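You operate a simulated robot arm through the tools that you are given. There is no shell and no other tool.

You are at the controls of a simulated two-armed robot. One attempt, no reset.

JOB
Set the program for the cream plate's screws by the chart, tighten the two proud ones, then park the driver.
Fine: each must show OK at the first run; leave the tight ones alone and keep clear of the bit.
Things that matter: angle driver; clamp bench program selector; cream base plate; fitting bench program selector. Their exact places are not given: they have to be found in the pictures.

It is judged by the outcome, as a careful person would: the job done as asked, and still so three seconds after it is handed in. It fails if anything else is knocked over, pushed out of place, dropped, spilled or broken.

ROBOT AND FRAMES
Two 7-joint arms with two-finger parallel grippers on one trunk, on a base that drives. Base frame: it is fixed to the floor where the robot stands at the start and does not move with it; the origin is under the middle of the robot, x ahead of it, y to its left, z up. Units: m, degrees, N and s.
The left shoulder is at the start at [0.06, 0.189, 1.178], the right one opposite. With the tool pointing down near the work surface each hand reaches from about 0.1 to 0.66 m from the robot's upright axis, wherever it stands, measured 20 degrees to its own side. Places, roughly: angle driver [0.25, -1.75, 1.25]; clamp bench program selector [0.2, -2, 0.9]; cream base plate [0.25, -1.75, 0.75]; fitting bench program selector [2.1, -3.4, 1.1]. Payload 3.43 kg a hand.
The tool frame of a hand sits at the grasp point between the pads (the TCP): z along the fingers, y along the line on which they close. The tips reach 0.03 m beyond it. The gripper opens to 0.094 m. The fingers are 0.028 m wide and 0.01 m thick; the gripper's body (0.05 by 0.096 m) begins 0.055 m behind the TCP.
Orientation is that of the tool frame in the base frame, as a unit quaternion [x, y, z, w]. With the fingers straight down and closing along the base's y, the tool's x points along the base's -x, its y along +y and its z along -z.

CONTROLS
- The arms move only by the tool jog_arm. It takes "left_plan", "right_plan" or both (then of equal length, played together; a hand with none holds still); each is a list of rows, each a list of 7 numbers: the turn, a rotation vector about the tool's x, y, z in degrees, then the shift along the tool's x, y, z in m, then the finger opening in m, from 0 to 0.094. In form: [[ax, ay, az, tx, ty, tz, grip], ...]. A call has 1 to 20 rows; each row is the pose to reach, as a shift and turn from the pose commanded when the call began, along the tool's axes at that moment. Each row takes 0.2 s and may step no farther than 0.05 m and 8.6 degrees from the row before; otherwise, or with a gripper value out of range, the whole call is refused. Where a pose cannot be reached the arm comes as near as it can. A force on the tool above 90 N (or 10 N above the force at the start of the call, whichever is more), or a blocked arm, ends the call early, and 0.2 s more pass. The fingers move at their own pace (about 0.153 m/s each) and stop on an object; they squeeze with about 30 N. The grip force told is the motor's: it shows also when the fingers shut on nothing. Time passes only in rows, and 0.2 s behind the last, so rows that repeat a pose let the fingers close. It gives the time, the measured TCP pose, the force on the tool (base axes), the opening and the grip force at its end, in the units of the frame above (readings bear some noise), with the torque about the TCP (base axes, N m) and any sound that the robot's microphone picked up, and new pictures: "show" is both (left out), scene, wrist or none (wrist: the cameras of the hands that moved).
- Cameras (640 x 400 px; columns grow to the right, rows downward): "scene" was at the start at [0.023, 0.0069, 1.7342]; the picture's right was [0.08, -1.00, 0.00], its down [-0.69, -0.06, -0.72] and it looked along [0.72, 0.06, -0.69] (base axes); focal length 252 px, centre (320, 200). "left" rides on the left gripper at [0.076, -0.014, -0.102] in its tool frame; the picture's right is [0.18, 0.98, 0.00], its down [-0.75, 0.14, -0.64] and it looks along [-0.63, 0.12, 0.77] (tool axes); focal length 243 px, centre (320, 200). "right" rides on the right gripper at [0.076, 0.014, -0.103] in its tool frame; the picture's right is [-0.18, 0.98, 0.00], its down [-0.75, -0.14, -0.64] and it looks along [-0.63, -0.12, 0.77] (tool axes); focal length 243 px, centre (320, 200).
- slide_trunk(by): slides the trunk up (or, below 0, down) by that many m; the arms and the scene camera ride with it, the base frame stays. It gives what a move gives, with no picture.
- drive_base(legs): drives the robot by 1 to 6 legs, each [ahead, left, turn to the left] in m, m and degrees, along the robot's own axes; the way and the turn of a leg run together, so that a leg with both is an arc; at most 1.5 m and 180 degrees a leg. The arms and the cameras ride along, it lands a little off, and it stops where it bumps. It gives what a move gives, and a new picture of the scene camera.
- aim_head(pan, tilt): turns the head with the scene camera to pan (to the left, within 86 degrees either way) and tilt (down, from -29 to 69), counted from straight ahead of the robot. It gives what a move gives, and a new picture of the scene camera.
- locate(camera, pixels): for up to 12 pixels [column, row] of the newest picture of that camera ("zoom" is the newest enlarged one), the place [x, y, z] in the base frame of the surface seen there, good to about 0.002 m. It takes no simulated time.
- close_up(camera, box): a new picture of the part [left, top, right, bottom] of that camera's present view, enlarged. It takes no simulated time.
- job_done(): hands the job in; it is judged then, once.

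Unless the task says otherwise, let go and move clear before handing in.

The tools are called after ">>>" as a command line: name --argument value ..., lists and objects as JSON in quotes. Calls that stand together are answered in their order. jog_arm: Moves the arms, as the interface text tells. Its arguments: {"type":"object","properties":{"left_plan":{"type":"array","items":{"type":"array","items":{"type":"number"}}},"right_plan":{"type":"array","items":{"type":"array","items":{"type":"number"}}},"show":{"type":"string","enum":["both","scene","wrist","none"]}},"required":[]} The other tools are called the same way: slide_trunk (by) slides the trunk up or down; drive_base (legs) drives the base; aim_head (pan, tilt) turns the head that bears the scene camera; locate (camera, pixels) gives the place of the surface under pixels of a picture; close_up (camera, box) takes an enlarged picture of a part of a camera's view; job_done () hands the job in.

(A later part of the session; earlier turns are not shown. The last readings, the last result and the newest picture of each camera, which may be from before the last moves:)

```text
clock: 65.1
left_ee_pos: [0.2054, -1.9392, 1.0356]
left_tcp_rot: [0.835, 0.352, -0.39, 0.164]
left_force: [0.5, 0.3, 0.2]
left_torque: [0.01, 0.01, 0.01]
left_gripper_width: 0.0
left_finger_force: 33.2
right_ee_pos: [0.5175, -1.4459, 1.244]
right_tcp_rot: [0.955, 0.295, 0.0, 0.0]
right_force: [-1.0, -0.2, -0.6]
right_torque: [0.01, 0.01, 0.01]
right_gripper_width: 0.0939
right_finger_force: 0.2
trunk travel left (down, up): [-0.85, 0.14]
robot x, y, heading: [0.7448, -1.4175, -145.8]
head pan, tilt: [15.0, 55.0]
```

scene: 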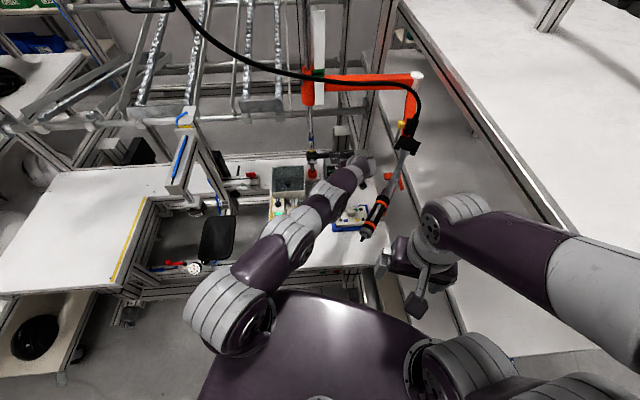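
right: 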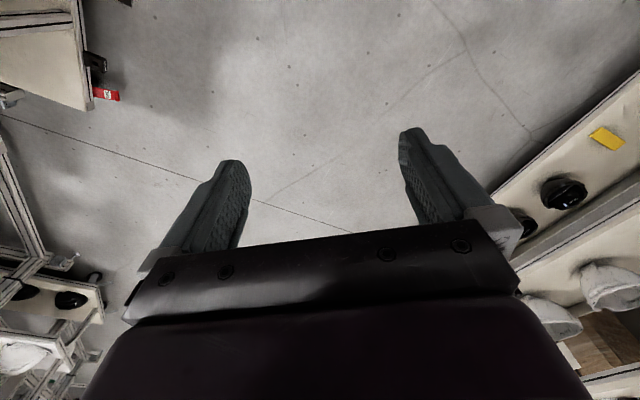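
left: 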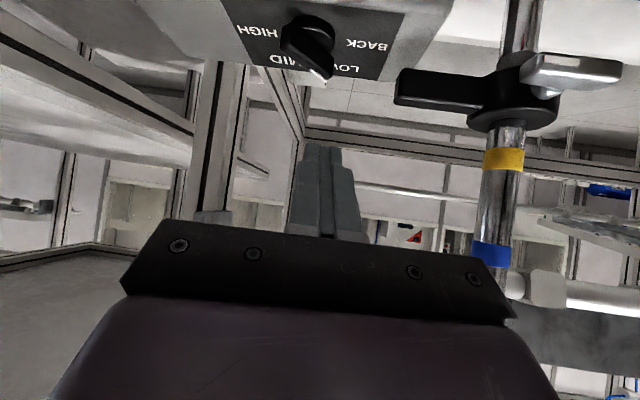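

The knob now points to LOW (322,70 in the wrist view). I draw the left hand back along its path, then check the display and study the driver's handle closely from here.

>>> jog_arm --left_plan '[[0, 0, 0, -0.01, 0.0, -0.04, 0.0], [0, 4, 0, -0.02, 0.005, -0.08, 0.0], [0, 10, 0, -0.03, 0.01, -0.12, 0.0], [0, 18, 0, -0.035, 0.015, -0.16, 0.0], [0, 26, 0, -0.035, 0.02, -0.2, 0.0], [0, 34, 0, -0.03, 0.025, -0.24, 0.0], [0, 42, 0, -0.02, 0.03, -0.28, 0.0], [0, 50, 0, -0.005, 0.035, -0.31, 0.0]]' --show "scene"

>>> close_up --camera "scene" --box '[318, 150, 378, 187]'

>>> close_up --camera "scene" --box '[355, 165, 420, 245]'

```text
clock: 66.9
left_ee_pos: [0.4153, -1.7872, 1.2088]
left_tcp_rot: [0.921, 0.388, -0.001, -0.001]
left_force: [0.2, 0.0, -0.3]
left_torque: [-0.01, 0.03, 0.0]
left_gripper_width: 0.0
left_finger_force: 33.0
left hand out of reach, approached as far as the arm can: row 8
right_ee_pos: [0.5186, -1.4469, 1.2439]
right_tcp_rot: [0.956, 0.295, 0.0, 0.0]
right_force: [0.0, -0.4, 0.4]
right_torque: [-0.01, -0.01, 0.01]
right_gripper_width: 0.0939
right_finger_force: 0.1
trunk travel left (down, up): [-0.85, 0.14]
robot x, y, heading: [0.7443, -1.414, -145.6]
head pan, tilt: [15.0, 55.0]
```

scene: 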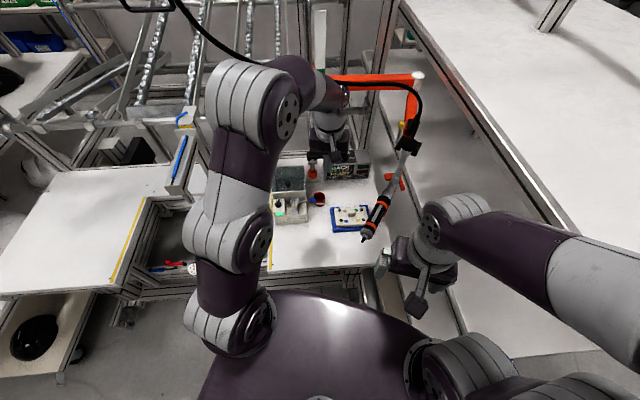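

```text
10.67 times, centred on (348, 168) of scene
```

zoom: 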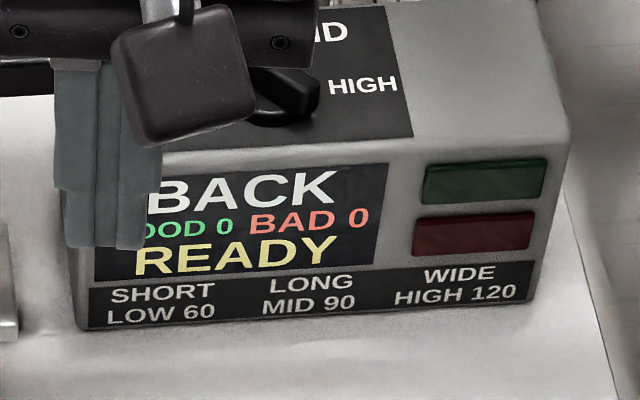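

```text
5.00 times, centred on (388, 205) of scene
```

zoom: 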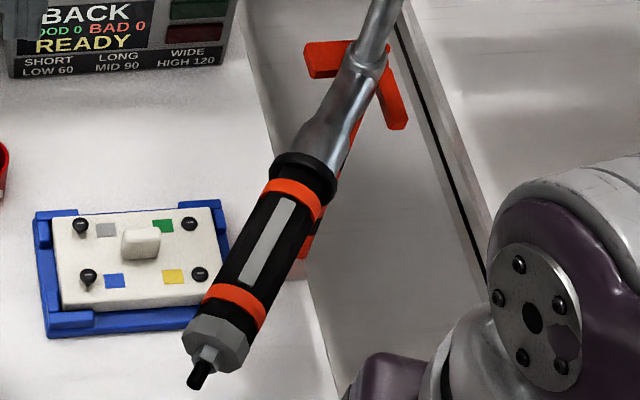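

The display now reads BACK: the knob went past LOW, so I overshot with the last push. I will bring it back 45° clockwise by pushing the pointer's end forward with only the left finger of the open hand, keeping the hand right of the collar lever.

>>> jog_arm --left_plan '[[0, -6.25, 0, -0.0322, -0.0117, 0.0223, 0.094], [0, -12.5, 0, -0.0643, -0.0234, 0.0447, 0.094], [0, -18.75, 0, -0.0965, -0.035, 0.067, 0.094], [0, -25, 0, -0.1287, -0.0467, 0.0894, 0.094], [0, -31.25, 0, -0.1608, -0.0584, 0.1118, 0.094], [0, -37.5, 0, -0.193, -0.0701, 0.1341, 0.094], [0, -43.75, 0, -0.2251, -0.0817, 0.1565, 0.094], [0, -50, 0, -0.2573, -0.0934, 0.1788, 0.094]]' --show "both"

```text
clock: 68.7
left_ee_pos: [0.1669, -1.9057, 1.0284]
left_tcp_rot: [0.835, 0.352, -0.39, 0.164]
left_force: [-0.9, 0.5, -0.3]
left_torque: [0.02, 0.0, 0.0]
left_gripper_width: 0.0941
left_finger_force: 0.0
right_ee_pos: [0.515, -1.4482, 1.2444]
right_tcp_rot: [0.956, 0.295, 0.001, 0.0]
right_force: [0.1, 0.2, 0.0]
right_torque: [0.04, -0.02, 0.01]
right_gripper_width: 0.0941
right_finger_force: 0.0
trunk travel left (down, up): [-0.85, 0.14]
robot x, y, heading: [0.7433, -1.4173, -145.6]
head pan, tilt: [15.0, 55.0]
```

scene: 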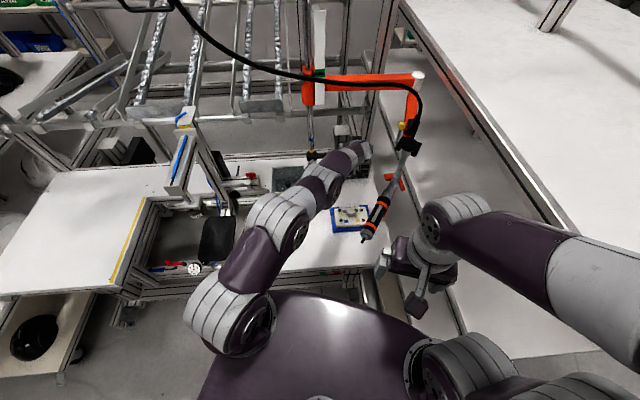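
left: 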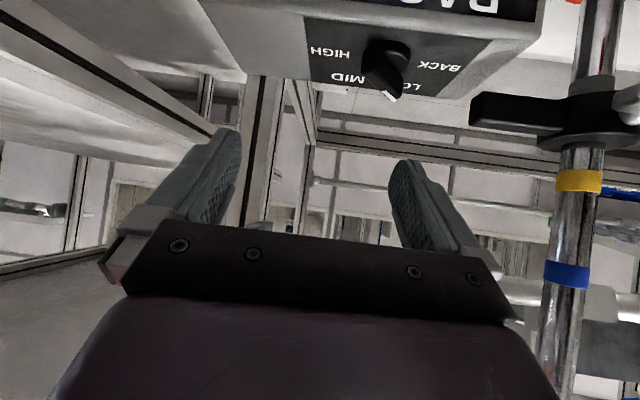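

The wrist view shows the knob at (387,68) with the white pointer at (393,95), between LOW and BACK, and the display "BAC…". I locate the blade's ends to find its actual angle.

>>> locate --camera "left" --pixels '[[393, 97], [388, 80], [382, 60], [375, 45], [400, 85], [408, 50], [370, 70], [470, 110]]'

>>> close_up --camera "left" --box '[320, 20, 480, 120]'

```text
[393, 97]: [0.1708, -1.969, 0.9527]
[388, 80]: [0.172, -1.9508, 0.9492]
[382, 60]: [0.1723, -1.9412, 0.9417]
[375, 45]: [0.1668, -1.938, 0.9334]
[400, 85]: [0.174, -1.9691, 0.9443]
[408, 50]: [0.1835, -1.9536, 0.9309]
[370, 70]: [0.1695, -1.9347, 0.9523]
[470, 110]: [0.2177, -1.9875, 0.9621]
```

```text
4.00 times, centred on (400, 70) of left
```

zoom: 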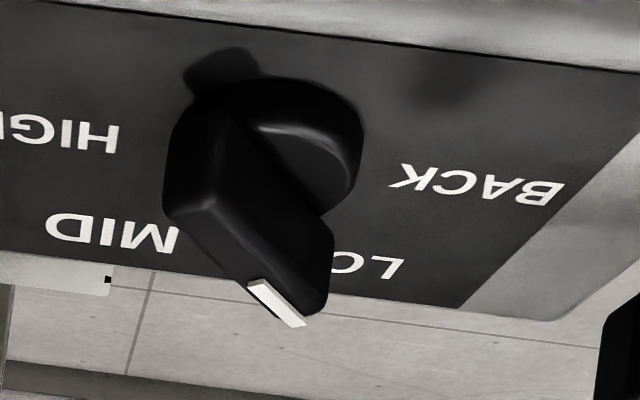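

The blade now points to heading -88°, i.e. about 38° left of straight, right at the LOW/BACK boundary; there is no detent, so I need about 18° clockwise. I lower the left finger behind the pointer's end and come up to near contact.

>>> jog_arm --left_plan '[[0, 0, 0, 0.023, 0, 0.0193, 0.094], [0, 0, 0, 0.0433, 0, 0.0363, 0.094], [0, 0, 0, 0.0382, 0, 0.0424, 0.094], [0, 0, 0, 0.0349, 0, 0.0463, 0.094]]' --show "wrist"

```text
clock: 69.7
left_ee_pos: [0.1582, -1.9152, 0.9728]
left_tcp_rot: [0.835, 0.352, -0.389, 0.164]
left_force: [0.3, -0.9, -0.1]
left_torque: [0.04, -0.06, 0.01]
left_gripper_width: 0.0939
left_finger_force: 0.2
right_ee_pos: [0.5164, -1.4475, 1.2439]
right_tcp_rot: [0.955, 0.295, 0.001, -0.001]
right_force: [1.1, -0.5, -0.1]
right_torque: [0.02, 0.01, 0.01]
right_gripper_width: 0.0943
right_finger_force: 0.0
trunk travel left (down, up): [-0.85, 0.14]
robot x, y, heading: [0.7422, -1.4145, -145.8]
head pan, tilt: [15.0, 55.0]
```

left: 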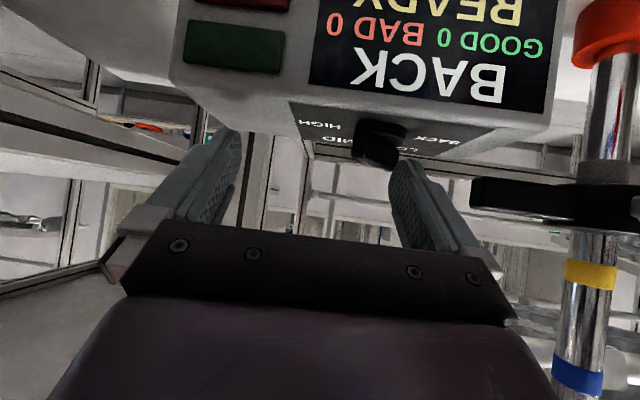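

The left finger's tip (405,160) is right by the pointer's end, and the display (BACK) is in view. I push forward 3 mm, then 5 mm, watching the display.

>>> jog_arm --left_plan '[[0, 0, 0, -0.001, 0, 0.0011, 0.094], [0, 0, 0, -0.0019, 0, 0.0023, 0.094]]' --show "wrist"

```text
clock: 70.3
left_ee_pos: [0.1575, -1.9191, 0.9744]
left_tcp_rot: [0.835, 0.352, -0.389, 0.165]
left_force: [-0.3, 0.5, -0.2]
left_torque: [-0.03, -0.01, 0.01]
left_gripper_width: 0.0941
left_finger_force: 0.1
left hand out of reach, approached as far as the arm can: row 2
right_ee_pos: [0.517, -1.4472, 1.2444]
right_tcp_rot: [0.955, 0.296, 0.001, 0.0]
right_force: [0.4, -0.3, -0.1]
right_torque: [-0.02, 0.0, 0.01]
right_gripper_width: 0.0938
right_finger_force: 0.1
trunk travel left (down, up): [-0.85, 0.14]
robot x, y, heading: [0.7421, -1.4164, -145.6]
head pan, tilt: [15.0, 55.0]
```

left: 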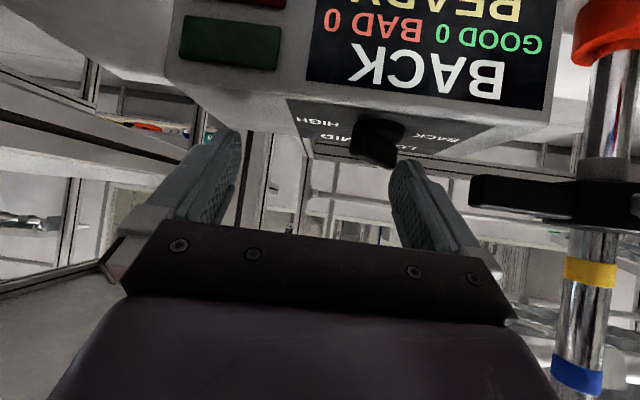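

The arm reached its limit just short of the push. I pitch the hand 10° flatter again, lowering 3 mm, to gain reach.

>>> jog_arm --left_plan '[[0, -5, 0, 0.0012, 0, 0.001, 0.094], [0, -10, 0, 0.0023, 0, 0.0019, 0.094]]' --show "wrist"

```text
clock: 71.1
left_ee_pos: [0.1385, -1.9287, 1.0324]
left_tcp_rot: [0.774, 0.341, -0.496, 0.194]
left_force: [-0.9, 0.0, -0.6]
left_torque: [-0.03, 0.04, -0.02]
left_gripper_width: 0.094
left_finger_force: 0.0
right_ee_pos: [0.5175, -1.4462, 1.2448]
right_tcp_rot: [0.956, 0.295, 0.001, -0.002]
right_force: [-0.2, -0.2, -0.2]
right_torque: [-0.02, 0.0, 0.02]
right_gripper_width: 0.0943
right_finger_force: 0.0
trunk travel left (down, up): [-0.85, 0.14]
robot x, y, heading: [0.7451, -1.4147, -145.9]
head pan, tilt: [15.0, 55.0]
stopped in row 2 (left hand): the arm was blocked; the commanded pose is now the measured one
```

left: 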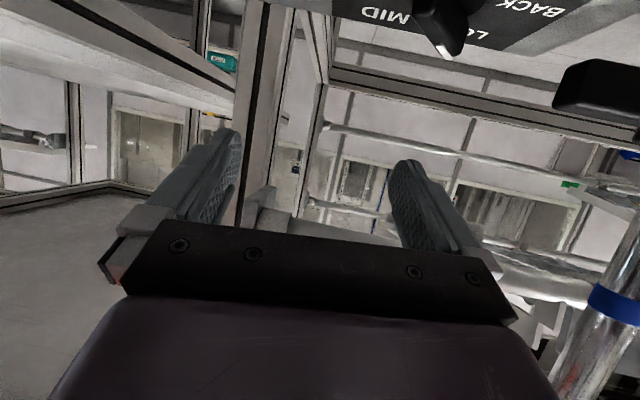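

The arm jumped up to z 1.032 and reported being blocked. I look at the scene before doing anything more.

>>> close_up --camera "scene" --box '[180, 60, 460, 260]'

>>> close_up --camera "scene" --box '[290, 120, 430, 220]'

```text
2.00 times, centred on (320, 160) of scene
```

zoom: 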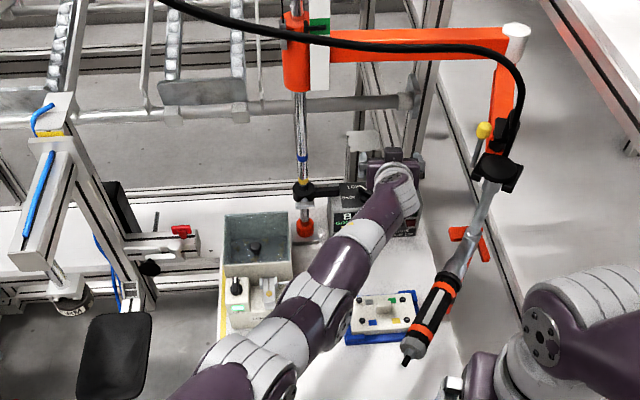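

```text
4.00 times, centred on (360, 170) of scene
```

zoom: 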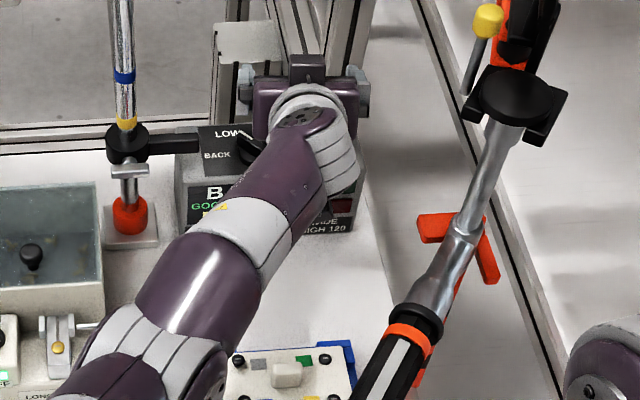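

Nothing looks displaced; the arm is simply stretched nearly straight, which caused the jump. I retract the left hand up and back, then bring the base nearer.

>>> jog_arm --left_plan '[[0, 0, 0, 0, 0, -0.04, 0.094], [0, 5, 0, 0, 0, -0.08, 0.094], [0, 12, 0, 0, 0, -0.12, 0.094], [0, 20, 0, 0, 0, -0.16, 0.094], [0, 28, 0, 0, 0, -0.2, 0.094], [0, 36, 0, 0.005, 0.01, -0.24, 0.094], [0, 44, 0, 0.015, 0.02, -0.28, 0.094]]' --show "both"

```text
clock: 71.6
left_ee_pos: [0.1393, -1.9272, 1.0438]
left_tcp_rot: [0.78, 0.35, -0.479, 0.199]
left_force: [0.2, -0.3, 1.0]
left_torque: [0.05, -0.08, 0.01]
left_gripper_width: 0.094
left_finger_force: 0.0
left hand out of reach, approached as far as the arm can: row 1, 2
right_ee_pos: [0.5178, -1.4471, 1.2447]
right_tcp_rot: [0.956, 0.295, 0.001, -0.001]
right_force: [0.0, -0.2, -0.1]
right_torque: [-0.02, -0.03, 0.03]
right_gripper_width: 0.0941
right_finger_force: 0.0
trunk travel left (down, up): [-0.85, 0.14]
robot x, y, heading: [0.744, -1.4219, -145.8]
head pan, tilt: [15.0, 55.0]
stopped in row 2 (left hand): the arm was blocked; the commanded pose is now the measured one
```

scene: 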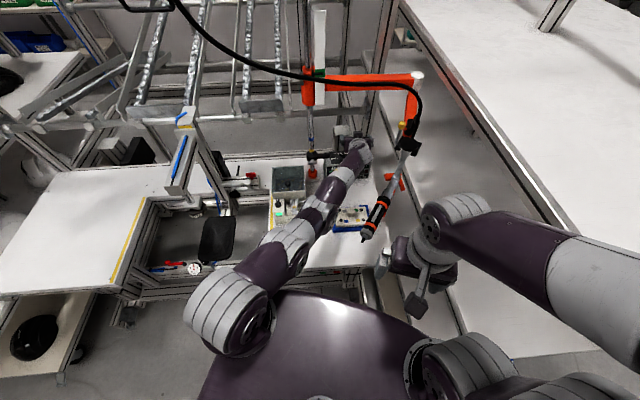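
left: 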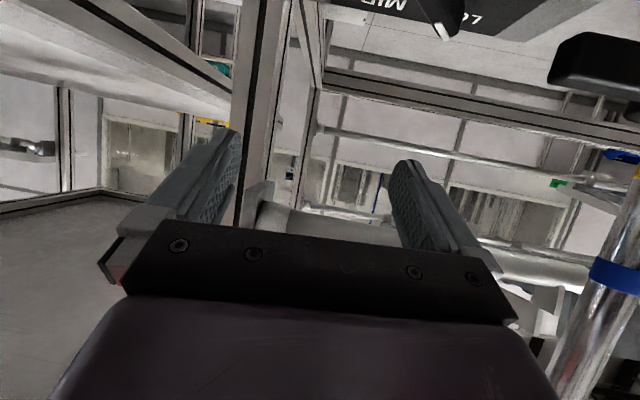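

It is still stuck. I measure the arm links' heights to see whether any link touches something.

>>> locate --camera "scene" --pixels '[[350, 165], [335, 190], [318, 210], [300, 235], [270, 260], [230, 310], [322, 165], [290, 180], [285, 220], [345, 215], [365, 145], [340, 140]]'

>>> close_up --camera "scene" --box '[250, 130, 400, 250]'

```text
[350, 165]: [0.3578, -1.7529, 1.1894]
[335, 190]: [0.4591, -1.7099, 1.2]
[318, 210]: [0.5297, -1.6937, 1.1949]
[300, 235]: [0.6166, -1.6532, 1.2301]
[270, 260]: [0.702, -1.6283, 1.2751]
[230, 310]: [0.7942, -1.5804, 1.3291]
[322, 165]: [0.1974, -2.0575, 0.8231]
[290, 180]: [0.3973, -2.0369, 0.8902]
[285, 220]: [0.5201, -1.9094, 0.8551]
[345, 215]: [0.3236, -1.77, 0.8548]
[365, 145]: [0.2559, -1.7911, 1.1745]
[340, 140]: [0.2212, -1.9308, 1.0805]
```

```text
3.33 times, centred on (325, 190) of scene
```

zoom: 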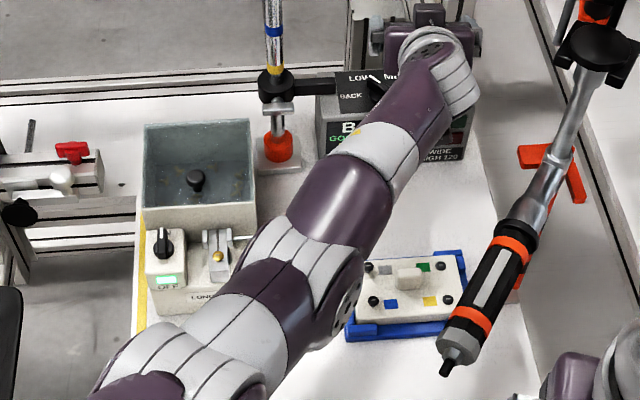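

No link touches anything (the arm's underside is well above the feeder and plate); it is the straight-arm singularity. I try small steps straight back and up without any turn.

>>> jog_arm --left_plan '[[0, 0, 0, 0, 0, -0.01, 0.094], [0, 0, 0, 0, 0, -0.02, 0.094], [0, 0, 0, 0, 0, -0.03, 0.094], [0, 0, 0, 0, 0, -0.045, 0.094], [0, 0, 0, 0, 0, -0.06, 0.094]]' --show "both"

```text
clock: 72.8
left_ee_pos: [0.1326, -1.919, 1.0764]
left_tcp_rot: [0.774, 0.358, -0.481, 0.203]
left_force: [0.5, 0.4, -0.3]
left_torque: [0.01, 0.0, 0.01]
left_gripper_width: 0.094
left_finger_force: 0.1
left hand out of reach, approached as far as the arm can: row 2, 3, 4, 5
right_ee_pos: [0.5171, -1.4476, 1.2444]
right_tcp_rot: [0.956, 0.295, 0.0, 0.0]
right_force: [0.1, -0.5, 0.4]
right_torque: [0.01, 0.04, 0.0]
right_gripper_width: 0.0941
right_finger_force: 0.0
trunk travel left (down, up): [-0.85, 0.14]
robot x, y, heading: [0.7442, -1.4144, -145.6]
head pan, tilt: [15.0, 55.0]
```

scene: 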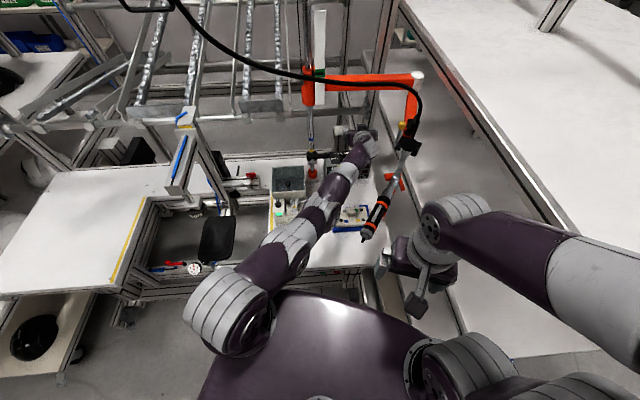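
left: 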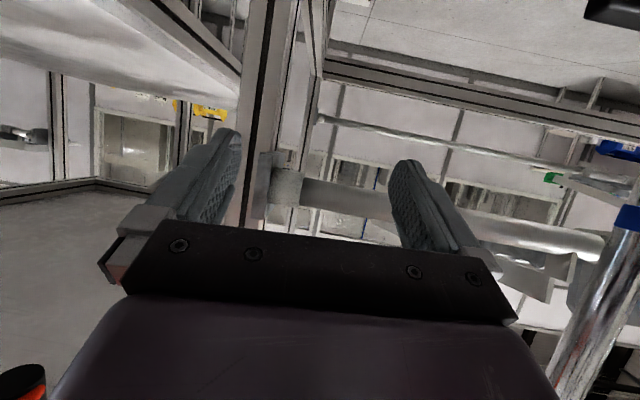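

The hand drifted up instead of back, a typical straight-arm problem. I command a motion directly toward the left shoulder so that the elbow must bend.

>>> jog_arm --left_plan '[[0, 0, 0, 0.0112, 0.0154, -0.0348, 0.094], [0, 0, 0, 0.0225, 0.0308, -0.0697, 0.094], [0, 0, 0, 0.0337, 0.0462, -0.1045, 0.094], [0, 0, 0, 0.045, 0.0616, -0.1394, 0.094]]' --show "both"

```text
clock: 74.0
left_ee_pos: [0.1247, -1.914, 1.1031]
left_tcp_rot: [0.764, 0.356, -0.501, 0.198]
left_force: [-0.8, 0.0, -0.4]
left_torque: [0.02, 0.01, -0.05]
left_gripper_width: 0.0939
left_finger_force: 0.0
left hand out of reach, approached as far as the arm can: row 1, 2, 3, 4
right_ee_pos: [0.5175, -1.446, 1.2441]
right_tcp_rot: [0.955, 0.295, 0.0, -0.001]
right_force: [0.1, 0.7, -0.2]
right_torque: [0.0, 0.01, -0.01]
right_gripper_width: 0.094
right_finger_force: 0.0
trunk travel left (down, up): [-0.85, 0.14]
robot x, y, heading: [0.741, -1.4179, -145.9]
head pan, tilt: [15.0, 55.0]
stopped in row 4 (left hand): the arm was blocked; the commanded pose is now the measured one
```

scene: 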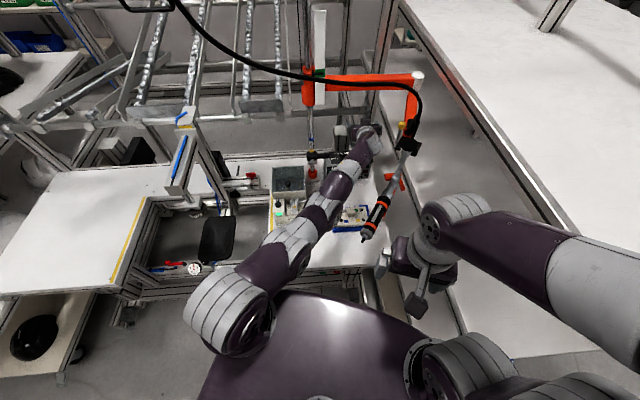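
left: 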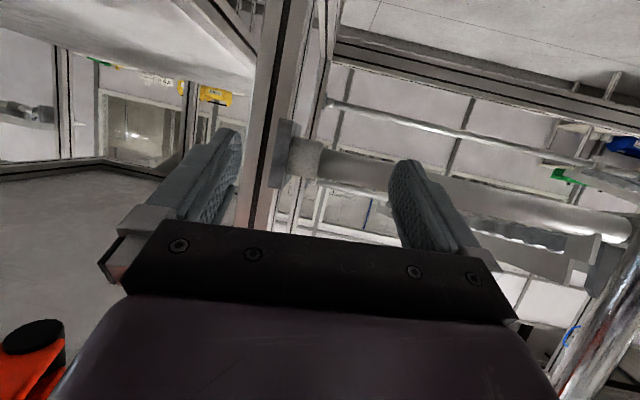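

The arm can't bend out of its straight pose here, and up/left/right are hemmed in by the orange link, the post and the driver. Its own line passes 20 cm clear of the handle, so I withdraw the whole robot along that line by driving back.

>>> drive_base --legs '[[-0.25, 0.04, 0]]'

```text
clock: 75.8
left_ee_pos: [0.3546, -1.8057, 1.1044]
left_tcp_rot: [0.762, 0.357, -0.502, 0.2]
left_force: [0.5, 0.0, -0.1]
left_torque: [-0.01, 0.0, 0.02]
left_gripper_width: 0.0937
left_finger_force: 0.0
right_ee_pos: [0.7469, -1.3384, 1.2442]
right_tcp_rot: [0.956, 0.294, 0.0, -0.001]
right_force: [-0.1, -0.7, 0.0]
right_torque: [0.01, -0.02, 0.01]
right_gripper_width: 0.094
right_finger_force: 0.0
trunk travel left (down, up): [-0.85, 0.14]
robot x, y, heading: [0.9762, -1.3112, -145.7]
head pan, tilt: [15.0, 55.0]
```

scene: 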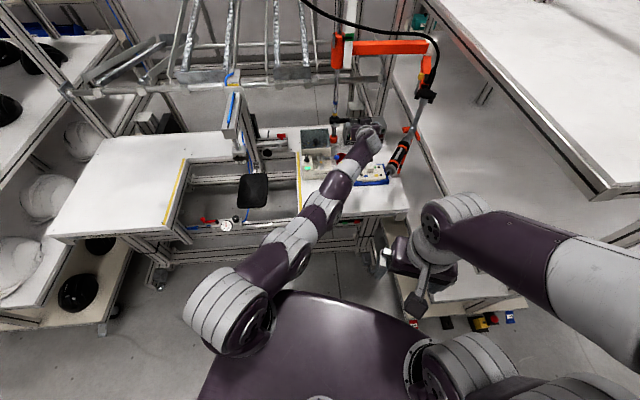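

The hand withdrew cleanly and nothing moved. I continue back another 0.3 m along the same line.

>>> drive_base --legs '[[-0.3, 0.05, 0]]'

>>> close_up --camera "scene" --box '[280, 60, 440, 180]'

```text
clock: 77.9
left_ee_pos: [0.6344, -1.6819, 1.1048]
left_tcp_rot: [0.761, 0.358, -0.502, 0.2]
left_force: [-0.2, 0.2, -0.2]
left_torque: [-0.01, 0.01, -0.04]
left_gripper_width: 0.0941
left_finger_force: 0.2
right_ee_pos: [1.0249, -1.2122, 1.2442]
right_tcp_rot: [0.955, 0.295, 0.0, -0.001]
right_force: [0.7, 0.4, 0.2]
right_torque: [0.0, -0.02, 0.0]
right_gripper_width: 0.0941
right_finger_force: 0.0
trunk travel left (down, up): [-0.85, 0.14]
robot x, y, heading: [1.2504, -1.1815, -145.5]
head pan, tilt: [15.0, 55.0]
```

scene: 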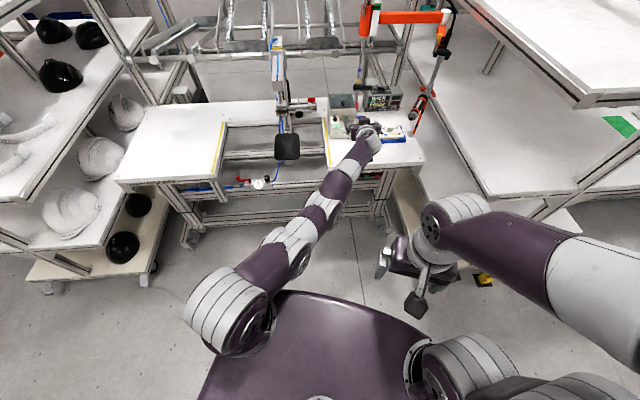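

```text
3.33 times, centred on (360, 120) of scene
```

zoom: 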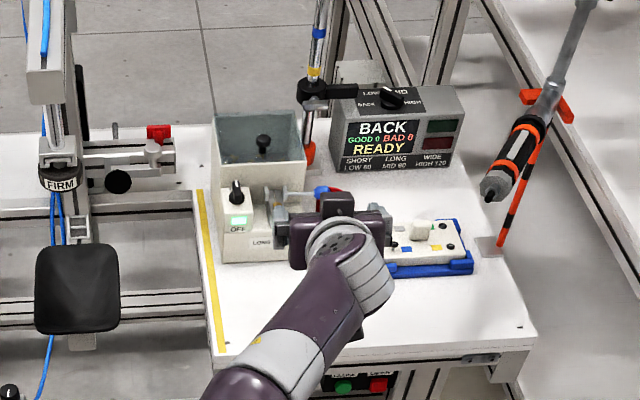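

All stations look undisturbed; the display reads BACK. I back off 0.2 m more to have free room, then bend the arm back to a normal pose.

>>> drive_base --legs '[[-0.2, 0.0, 0]]'

>>> jog_arm --left_plan '[[0, 0, 0, 0.0, 0, -0.04, 0.094], [0, 6, 0, 0.0, 0, -0.08, 0.094], [0, 12, 0, 0.0, 0.0, -0.12, 0.094], [0, 18, 0, 0.0, 0.0, -0.16, 0.094], [0, 24, 0, 0.0, 0.0, -0.2, 0.094], [0, 30, 0, 0.0, 0.0, -0.24, 0.094], [0, 36, 0, 0.0, 0.0, -0.28, 0.094], [0, 42, 0, 0.0, 0.0, -0.32, 0.094]]' --show "scene"

```text
clock: 79.5
left_ee_pos: [0.7986, -1.5712, 1.1055]
left_tcp_rot: [0.761, 0.359, -0.502, 0.2]
left_force: [0.1, -0.4, 0.9]
left_torque: [-0.02, -0.02, 0.02]
left_gripper_width: 0.0941
left_finger_force: 0.0
right_ee_pos: [1.1869, -1.0996, 1.2446]
right_tcp_rot: [0.955, 0.297, 0.0, -0.001]
right_force: [-0.4, 0.3, 0.0]
right_torque: [-0.02, 0.0, 0.01]
right_gripper_width: 0.0941
right_finger_force: 0.1
trunk travel left (down, up): [-0.85, 0.14]
robot x, y, heading: [1.418, -1.0713, -145.4]
head pan, tilt: [15.0, 55.0]
```

scene: 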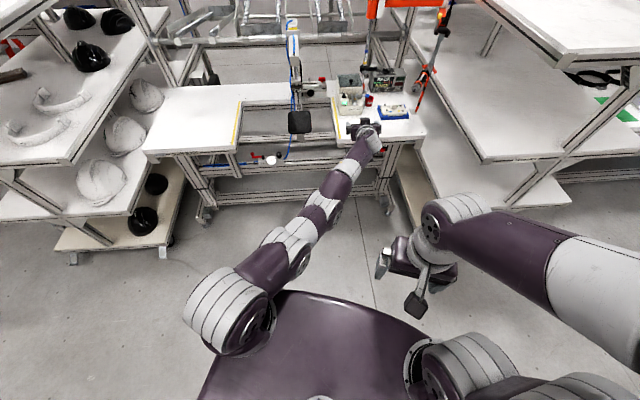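

```text
clock: 81.3
left_ee_pos: [0.9991, -1.3558, 1.243]
left_tcp_rot: [0.89, 0.407, -0.2, 0.057]
left_force: [2.9, 0.7, -0.5]
left_torque: [-0.09, 0.23, -0.04]
left_gripper_width: 0.0942
left_finger_force: 0.1
left hand out of reach, approached as far as the arm can: row 1, 2, 3, 4, 5, 6
right_ee_pos: [1.1944, -1.0978, 1.2469]
right_tcp_rot: [0.955, 0.297, -0.002, -0.002]
right_force: [0.1, 1.0, 0.6]
right_torque: [-0.05, 0.06, -0.03]
right_gripper_width: 0.0938
right_finger_force: 0.1
trunk travel left (down, up): [-0.85, 0.14]
robot x, y, heading: [1.414, -1.0698, -145.4]
head pan, tilt: [15.0, 55.0]
```

scene: 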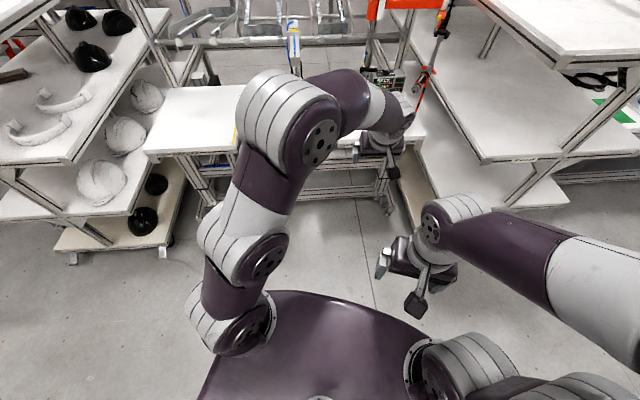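

The left arm is back in its usual elbow-up shape. I bring the left hand to a compact pose, pointing down, before driving in closer.

>>> jog_arm --left_plan '[[0, 4.8, 0, 0.027, 0.038, -0.005, 0.05], [0, 9.6, 0, 0.054, 0.076, -0.01, 0.05], [0, 14.4, 0, 0.081, 0.114, -0.015, 0.05], [0, 19.2, 0, 0.108, 0.152, -0.02, 0.05], [0, 24, 0, 0.135, 0.19, -0.025, 0.05]]' --show "scene"

```text
clock: 82.5
left_ee_pos: [1.2279, -1.3825, 1.1982]
left_tcp_rot: [0.912, 0.41, -0.007, -0.028]
left_force: [-0.1, 0.0, -0.3]
left_torque: [0.04, 0.0, 0.06]
left_gripper_width: 0.0499
left_finger_force: 0.1
right_ee_pos: [1.1919, -1.0995, 1.244]
right_tcp_rot: [0.955, 0.297, 0.0, -0.001]
right_force: [-0.1, -0.7, -0.3]
right_torque: [0.0, 0.03, 0.02]
right_gripper_width: 0.0942
right_finger_force: 0.1
trunk travel left (down, up): [-0.85, 0.14]
robot x, y, heading: [1.4171, -1.0673, -145.4]
head pan, tilt: [15.0, 55.0]
```

scene: 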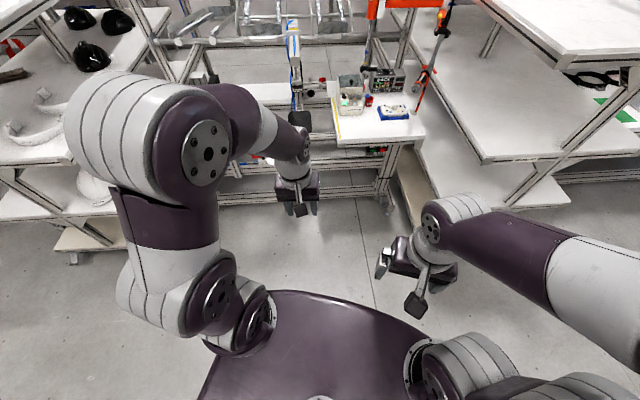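

I drive in to a pose nearer than before (base about [0.69,-1.465], heading -150°) so the left arm keeps some bend at the knob.

>>> drive_base --legs '[[0, 0, -4.6], [0.55, -0.015, 0]]'

```text
clock: 86.1
left_ee_pos: [0.7246, -1.6215, 1.1985]
left_tcp_rot: [0.928, 0.372, -0.007, -0.027]
left_force: [-0.2, 0.2, -0.9]
left_torque: [0.05, 0.01, 0.01]
left_gripper_width: 0.0501
left_finger_force: 0.1
right_ee_pos: [0.7119, -1.337, 1.2443]
right_tcp_rot: [0.966, 0.257, 0.0, -0.001]
right_force: [-0.1, 0.6, -0.3]
right_torque: [0.01, 0.01, 0.02]
right_gripper_width: 0.0941
right_finger_force: 0.0
trunk travel left (down, up): [-0.85, 0.14]
robot x, y, heading: [0.9336, -1.3228, -150.3]
head pan, tilt: [15.0, 55.0]
```

scene: 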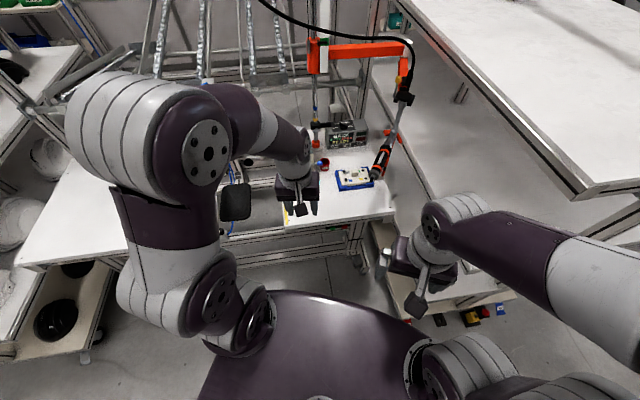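

On line. I drive the remaining 0.28 m ahead.

>>> drive_base --legs '[[0.28, 0.0, 0]]'

>>> aim_head --pan 22 --tilt 52

```text
clock: 88.0
left_ee_pos: [0.4856, -1.7607, 1.1977]
left_tcp_rot: [0.927, 0.374, -0.007, -0.026]
left_force: [0.3, -0.8, 0.1]
left_torque: [0.01, 0.0, 0.01]
left_gripper_width: 0.0499
left_finger_force: 0.0
right_ee_pos: [0.4688, -1.4773, 1.2448]
right_tcp_rot: [0.966, 0.259, -0.001, -0.001]
right_force: [0.5, -0.2, 0.8]
right_torque: [0.02, 0.02, -0.02]
right_gripper_width: 0.0941
right_finger_force: 0.0
trunk travel left (down, up): [-0.85, 0.14]
robot x, y, heading: [0.6971, -1.4633, -150.0]
head pan, tilt: [15.0, 55.0]
```

scene: 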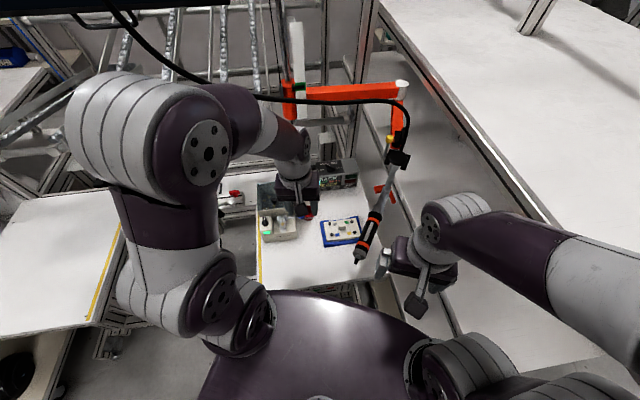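

```text
clock: 88.7
left_ee_pos: [0.4854, -1.7621, 1.1967]
left_tcp_rot: [0.927, 0.373, -0.006, -0.028]
left_force: [-0.5, 1.2, 0.9]
left_torque: [-0.02, 0.01, -0.03]
left_gripper_width: 0.0498
left_finger_force: 0.0
right_ee_pos: [0.4677, -1.4769, 1.2428]
right_tcp_rot: [0.966, 0.259, 0.002, -0.002]
right_force: [0.2, -0.2, 0.7]
right_torque: [0.0, 0.03, 0.02]
right_gripper_width: 0.0937
right_finger_force: 0.1
trunk travel left (down, up): [-0.85, 0.14]
robot x, y, heading: [0.6951, -1.462, -149.8]
head pan, tilt: [22.0, 52.0]
```

scene: 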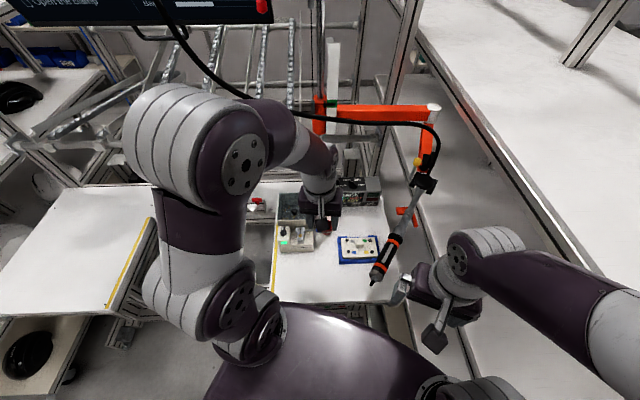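

The base is at [0.695,-1.462], heading -150°, leaving about 6 cm more reach. I bring the left hand with open fingers to the hover pose right of the knob again.

>>> jog_arm --left_plan '[[-0.44, -5.62, -0.07, -0.0367, -0.012, 0.0188, 0.094], [-0.88, -11.24, -0.14, -0.0735, -0.024, 0.0377, 0.094], [-1.32, -16.85, -0.21, -0.1102, -0.036, 0.0565, 0.094], [-1.76, -22.47, -0.28, -0.147, -0.048, 0.0754, 0.094], [-2.19, -28.09, -0.36, -0.1837, -0.06, 0.0942, 0.094], [-2.63, -33.71, -0.43, -0.2205, -0.0721, 0.1131, 0.094], [-3.07, -39.32, -0.5, -0.2572, -0.0841, 0.1319, 0.094], [-3.51, -44.94, -0.57, -0.294, -0.0961, 0.1508, 0.094], [-3.95, -50.56, -0.64, -0.3307, -0.1081, 0.1696, 0.094]]' --show "both"

```text
clock: 90.7
left_ee_pos: [0.1669, -1.906, 1.0301]
left_tcp_rot: [0.834, 0.354, -0.388, 0.166]
left_force: [-0.1, 0.7, -0.2]
left_torque: [0.01, -0.05, 0.05]
left_gripper_width: 0.094
left_finger_force: 0.1
right_ee_pos: [0.4672, -1.4783, 1.2444]
right_tcp_rot: [0.966, 0.259, 0.001, 0.0]
right_force: [-0.2, 0.2, 0.0]
right_torque: [0.01, 0.01, -0.01]
right_gripper_width: 0.0942
right_finger_force: 0.1
trunk travel left (down, up): [-0.85, 0.14]
robot x, y, heading: [0.6929, -1.4641, -149.9]
head pan, tilt: [22.0, 52.0]
```

scene: 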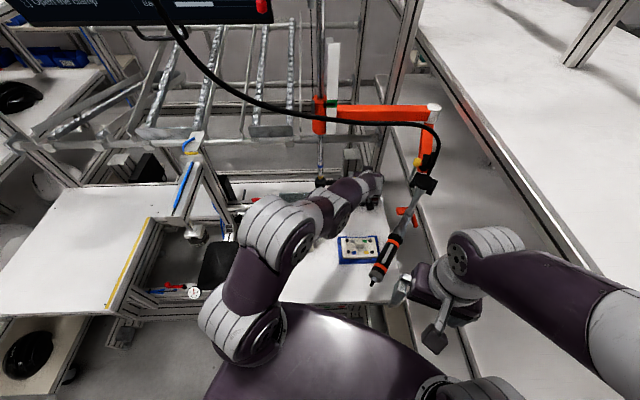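
left: 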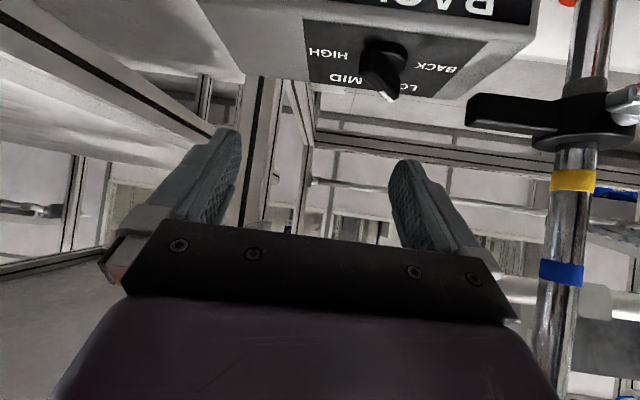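

Same hover pose, now with the elbow well bent. I lower the finger and come up to near contact as before.

>>> jog_arm --left_plan '[[0, 0, 0, 0.023, 0, 0.0193, 0.094], [0, 0, 0, 0.0441, 0, 0.037, 0.094], [0, 0, 0, 0.039, 0, 0.0431, 0.094], [0, 0, 0, 0.0357, 0, 0.047, 0.094], [0, 0, 0, 0.0338, 0, 0.0493, 0.094]]' --show "wrist"

```text
clock: 91.9
left_ee_pos: [0.1551, -1.9174, 0.9739]
left_tcp_rot: [0.834, 0.355, -0.389, 0.165]
left_force: [-0.5, -0.1, 0.1]
left_torque: [-0.02, 0.03, 0.02]
left_gripper_width: 0.0937
left_finger_force: 0.0
right_ee_pos: [0.4694, -1.4769, 1.2435]
right_tcp_rot: [0.966, 0.259, 0.0, 0.0]
right_force: [-0.1, 0.1, 0.0]
right_torque: [0.04, -0.02, 0.0]
right_gripper_width: 0.094
right_finger_force: 0.0
trunk travel left (down, up): [-0.85, 0.14]
robot x, y, heading: [0.6955, -1.4626, -149.9]
head pan, tilt: [22.0, 52.0]
```

left: 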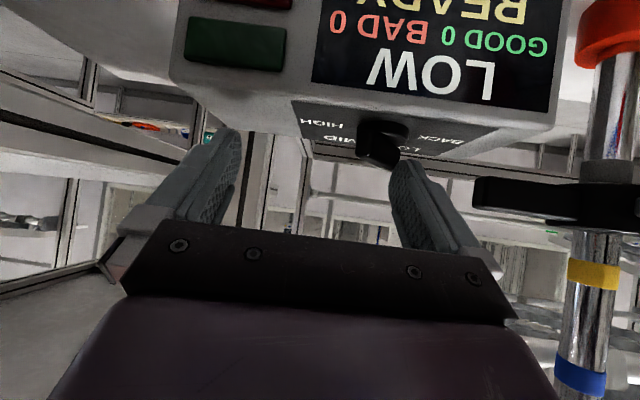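

The display reads LOW already with light contact. I push 4 mm more to centre it on LOW, then withdraw straight back and up and check.

>>> jog_arm --left_plan '[[0, 0, 0, -0.0013, 0, 0.0015, 0.094], [0, 0, 0, -0.0026, 0, 0.0031, 0.094], [0, 0, 0, -0.0026, 0, 0.0031, 0.094]]' --show "wrist"

```text
clock: 92.7
left_ee_pos: [0.1521, -1.9193, 0.9741]
left_tcp_rot: [0.834, 0.354, -0.389, 0.165]
left_force: [0.4, 0.3, 1.4]
left_torque: [-0.08, -0.02, 0.01]
left_gripper_width: 0.094
left_finger_force: 0.0
right_ee_pos: [0.4691, -1.4774, 1.2443]
right_tcp_rot: [0.966, 0.26, 0.001, -0.001]
right_force: [-0.5, -0.1, 0.5]
right_torque: [0.02, 0.01, 0.01]
right_gripper_width: 0.0939
right_finger_force: 0.1
trunk travel left (down, up): [-0.85, 0.14]
robot x, y, heading: [0.6956, -1.4625, -149.8]
head pan, tilt: [22.0, 52.0]
```

left: 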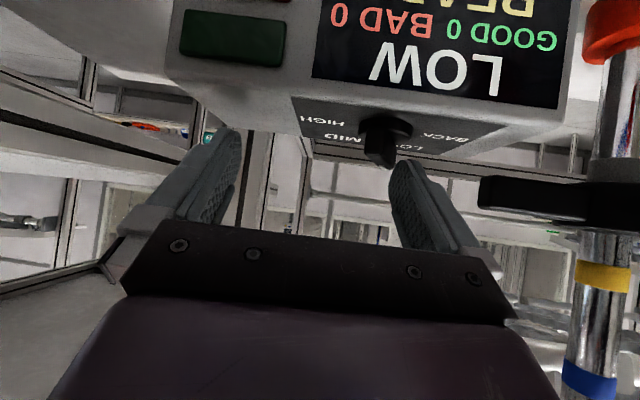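

Still LOW. I withdraw straight back 2 cm, then up, and measure the blade angle.

>>> jog_arm --left_plan '[[0, 0, 0, 0.0064, 0, -0.0077, 0.094], [0, 0, 0, 0.0129, 0, -0.0153, 0.094], [0, 0, 0, -0.01, 0, -0.0346, 0.094], [0, 0, 0, -0.033, 0, -0.0539, 0.094]]' --show "wrist"

>>> close_up --camera "left" --box '[300, 0, 480, 112]'

```text
clock: 93.7
left_ee_pos: [0.1671, -1.9042, 1.0334]
left_tcp_rot: [0.834, 0.354, -0.389, 0.166]
left_force: [0.0, -0.5, 0.4]
left_torque: [0.05, -0.01, -0.03]
left_gripper_width: 0.094
left_finger_force: 0.1
right_ee_pos: [0.4695, -1.4767, 1.2449]
right_tcp_rot: [0.966, 0.258, -0.001, 0.0]
right_force: [1.0, 0.6, -0.2]
right_torque: [-0.01, -0.03, -0.03]
right_gripper_width: 0.0941
right_finger_force: 0.1
trunk travel left (down, up): [-0.85, 0.14]
robot x, y, heading: [0.6969, -1.4627, -150.0]
head pan, tilt: [22.0, 52.0]
```

left: 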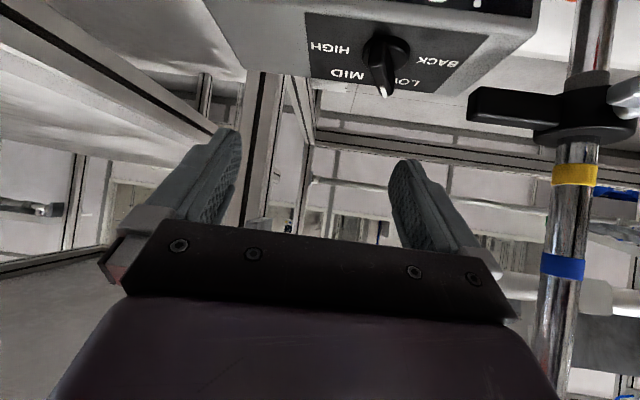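

```text
3.56 times, centred on (390, 56) of left
```

zoom: 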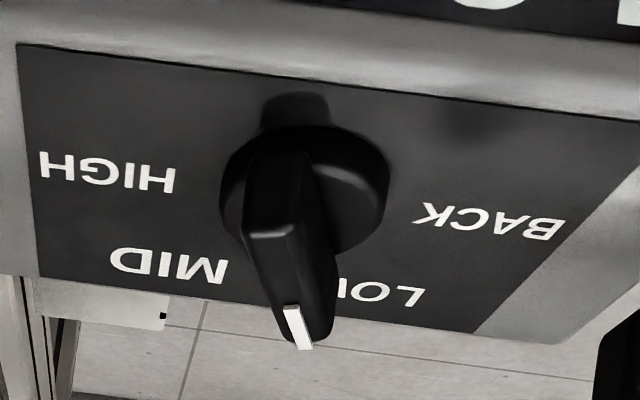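

>>> locate --camera "zoom" --pixels '[[300, 340], [292, 312], [285, 270], [272, 232], [275, 150], [250, 200]]'

```text
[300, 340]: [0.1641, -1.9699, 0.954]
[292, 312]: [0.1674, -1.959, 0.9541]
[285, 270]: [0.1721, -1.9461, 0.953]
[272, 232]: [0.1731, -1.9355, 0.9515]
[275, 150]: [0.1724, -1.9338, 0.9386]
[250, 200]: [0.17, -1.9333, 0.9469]
```

The blade now points to heading -105°, i.e. 21° left of straight: centred on LOW. I retract the left hand along its approach path.

>>> jog_arm --left_plan '[[0, 2, 0, 0.0, 0.005, -0.045, 0.094], [0, 6, 0, 0.002, 0.015, -0.088, 0.094], [0, 12, 0, 0.005, 0.028, -0.13, 0.094], [0, 18, 0, 0.01, 0.042, -0.172, 0.094], [0, 25, 0, 0.018, 0.057, -0.212, 0.094], [0, 32, 0, 0.028, 0.073, -0.25, 0.094], [0, 38, 0, 0.042, 0.09, -0.286, 0.094], [0, 44, 0, 0.06, 0.11, -0.32, 0.094], [0, 50, 0, 0.0825, 0.1304, -0.3529, 0.094]]' --show "scene"

>>> close_up --camera "scene" --box '[300, 160, 420, 290]'

```text
clock: 95.7
left_ee_pos: [0.4848, -1.7609, 1.199]
left_tcp_rot: [0.92, 0.391, 0.0, -0.001]
left_force: [0.1, 1.0, 0.4]
left_torque: [0.01, 0.0, 0.03]
left_gripper_width: 0.0939
left_finger_force: 0.2
right_ee_pos: [0.4692, -1.4764, 1.2448]
right_tcp_rot: [0.966, 0.259, 0.0, -0.001]
right_force: [0.6, -0.3, 0.5]
right_torque: [0.01, 0.03, 0.01]
right_gripper_width: 0.094
right_finger_force: 0.1
trunk travel left (down, up): [-0.85, 0.14]
robot x, y, heading: [0.6971, -1.4669, -150.1]
head pan, tilt: [22.0, 52.0]
```

scene: 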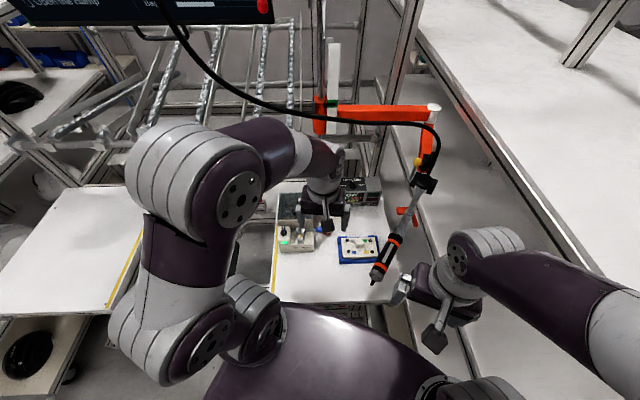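

```text
3.08 times, centred on (360, 225) of scene
```

zoom: 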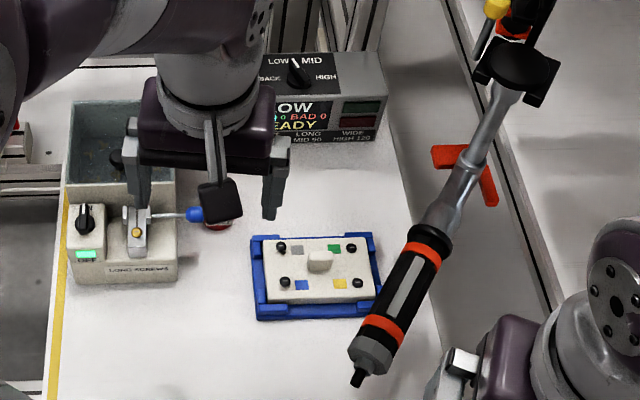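

The display shows LOW with the pointer on LOW (295,65 in the zoom). Now the driver: I zoom on its mount, neck, fork and handle to plan the grasp.

>>> close_up --camera "scene" --box '[385, 95, 455, 180]'

>>> close_up --camera "scene" --box '[385, 190, 425, 240]'

>>> close_up --camera "scene" --box '[365, 235, 405, 290]'

```text
4.71 times, centred on (420, 138) of scene
```

zoom: 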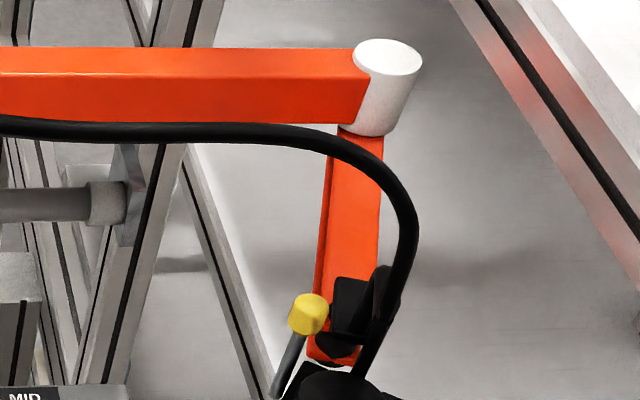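

```text
8.00 times, centred on (405, 215) of scene
```

zoom: 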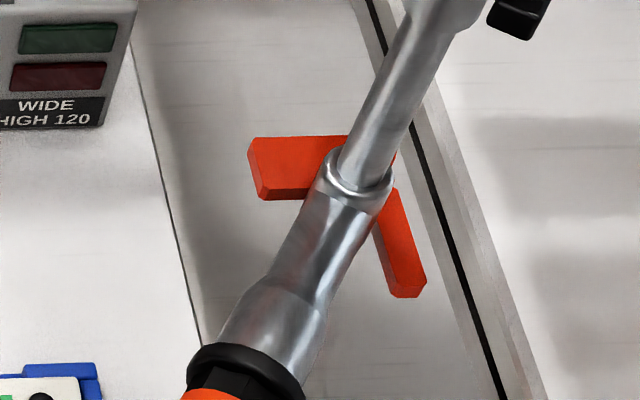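

```text
7.27 times, centred on (385, 262) of scene
```

zoom: 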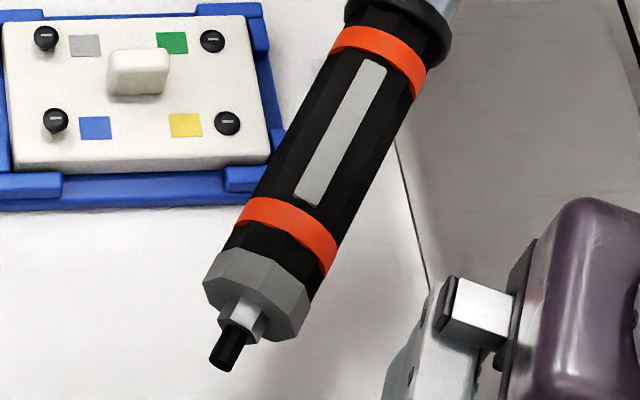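

The fork is a V-notch opening along the handle, so the driver comes out along the handle's direction. I locate points along the handle for the grip position.

>>> locate --camera "zoom" --pixels '[[225, 355], [243, 310], [270, 275], [290, 225], [310, 198], [340, 130], [370, 68], [380, 48], [265, 215], [325, 250], [215, 290], [305, 320]]'

```text
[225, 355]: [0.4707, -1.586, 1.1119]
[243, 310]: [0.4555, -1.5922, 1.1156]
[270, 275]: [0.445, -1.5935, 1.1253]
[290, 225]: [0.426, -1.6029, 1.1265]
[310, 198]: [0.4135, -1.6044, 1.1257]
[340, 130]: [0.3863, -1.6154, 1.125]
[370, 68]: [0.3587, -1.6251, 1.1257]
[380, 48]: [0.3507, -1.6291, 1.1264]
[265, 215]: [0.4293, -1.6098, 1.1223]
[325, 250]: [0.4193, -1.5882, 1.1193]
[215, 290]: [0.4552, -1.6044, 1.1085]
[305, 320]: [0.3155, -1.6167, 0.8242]
```

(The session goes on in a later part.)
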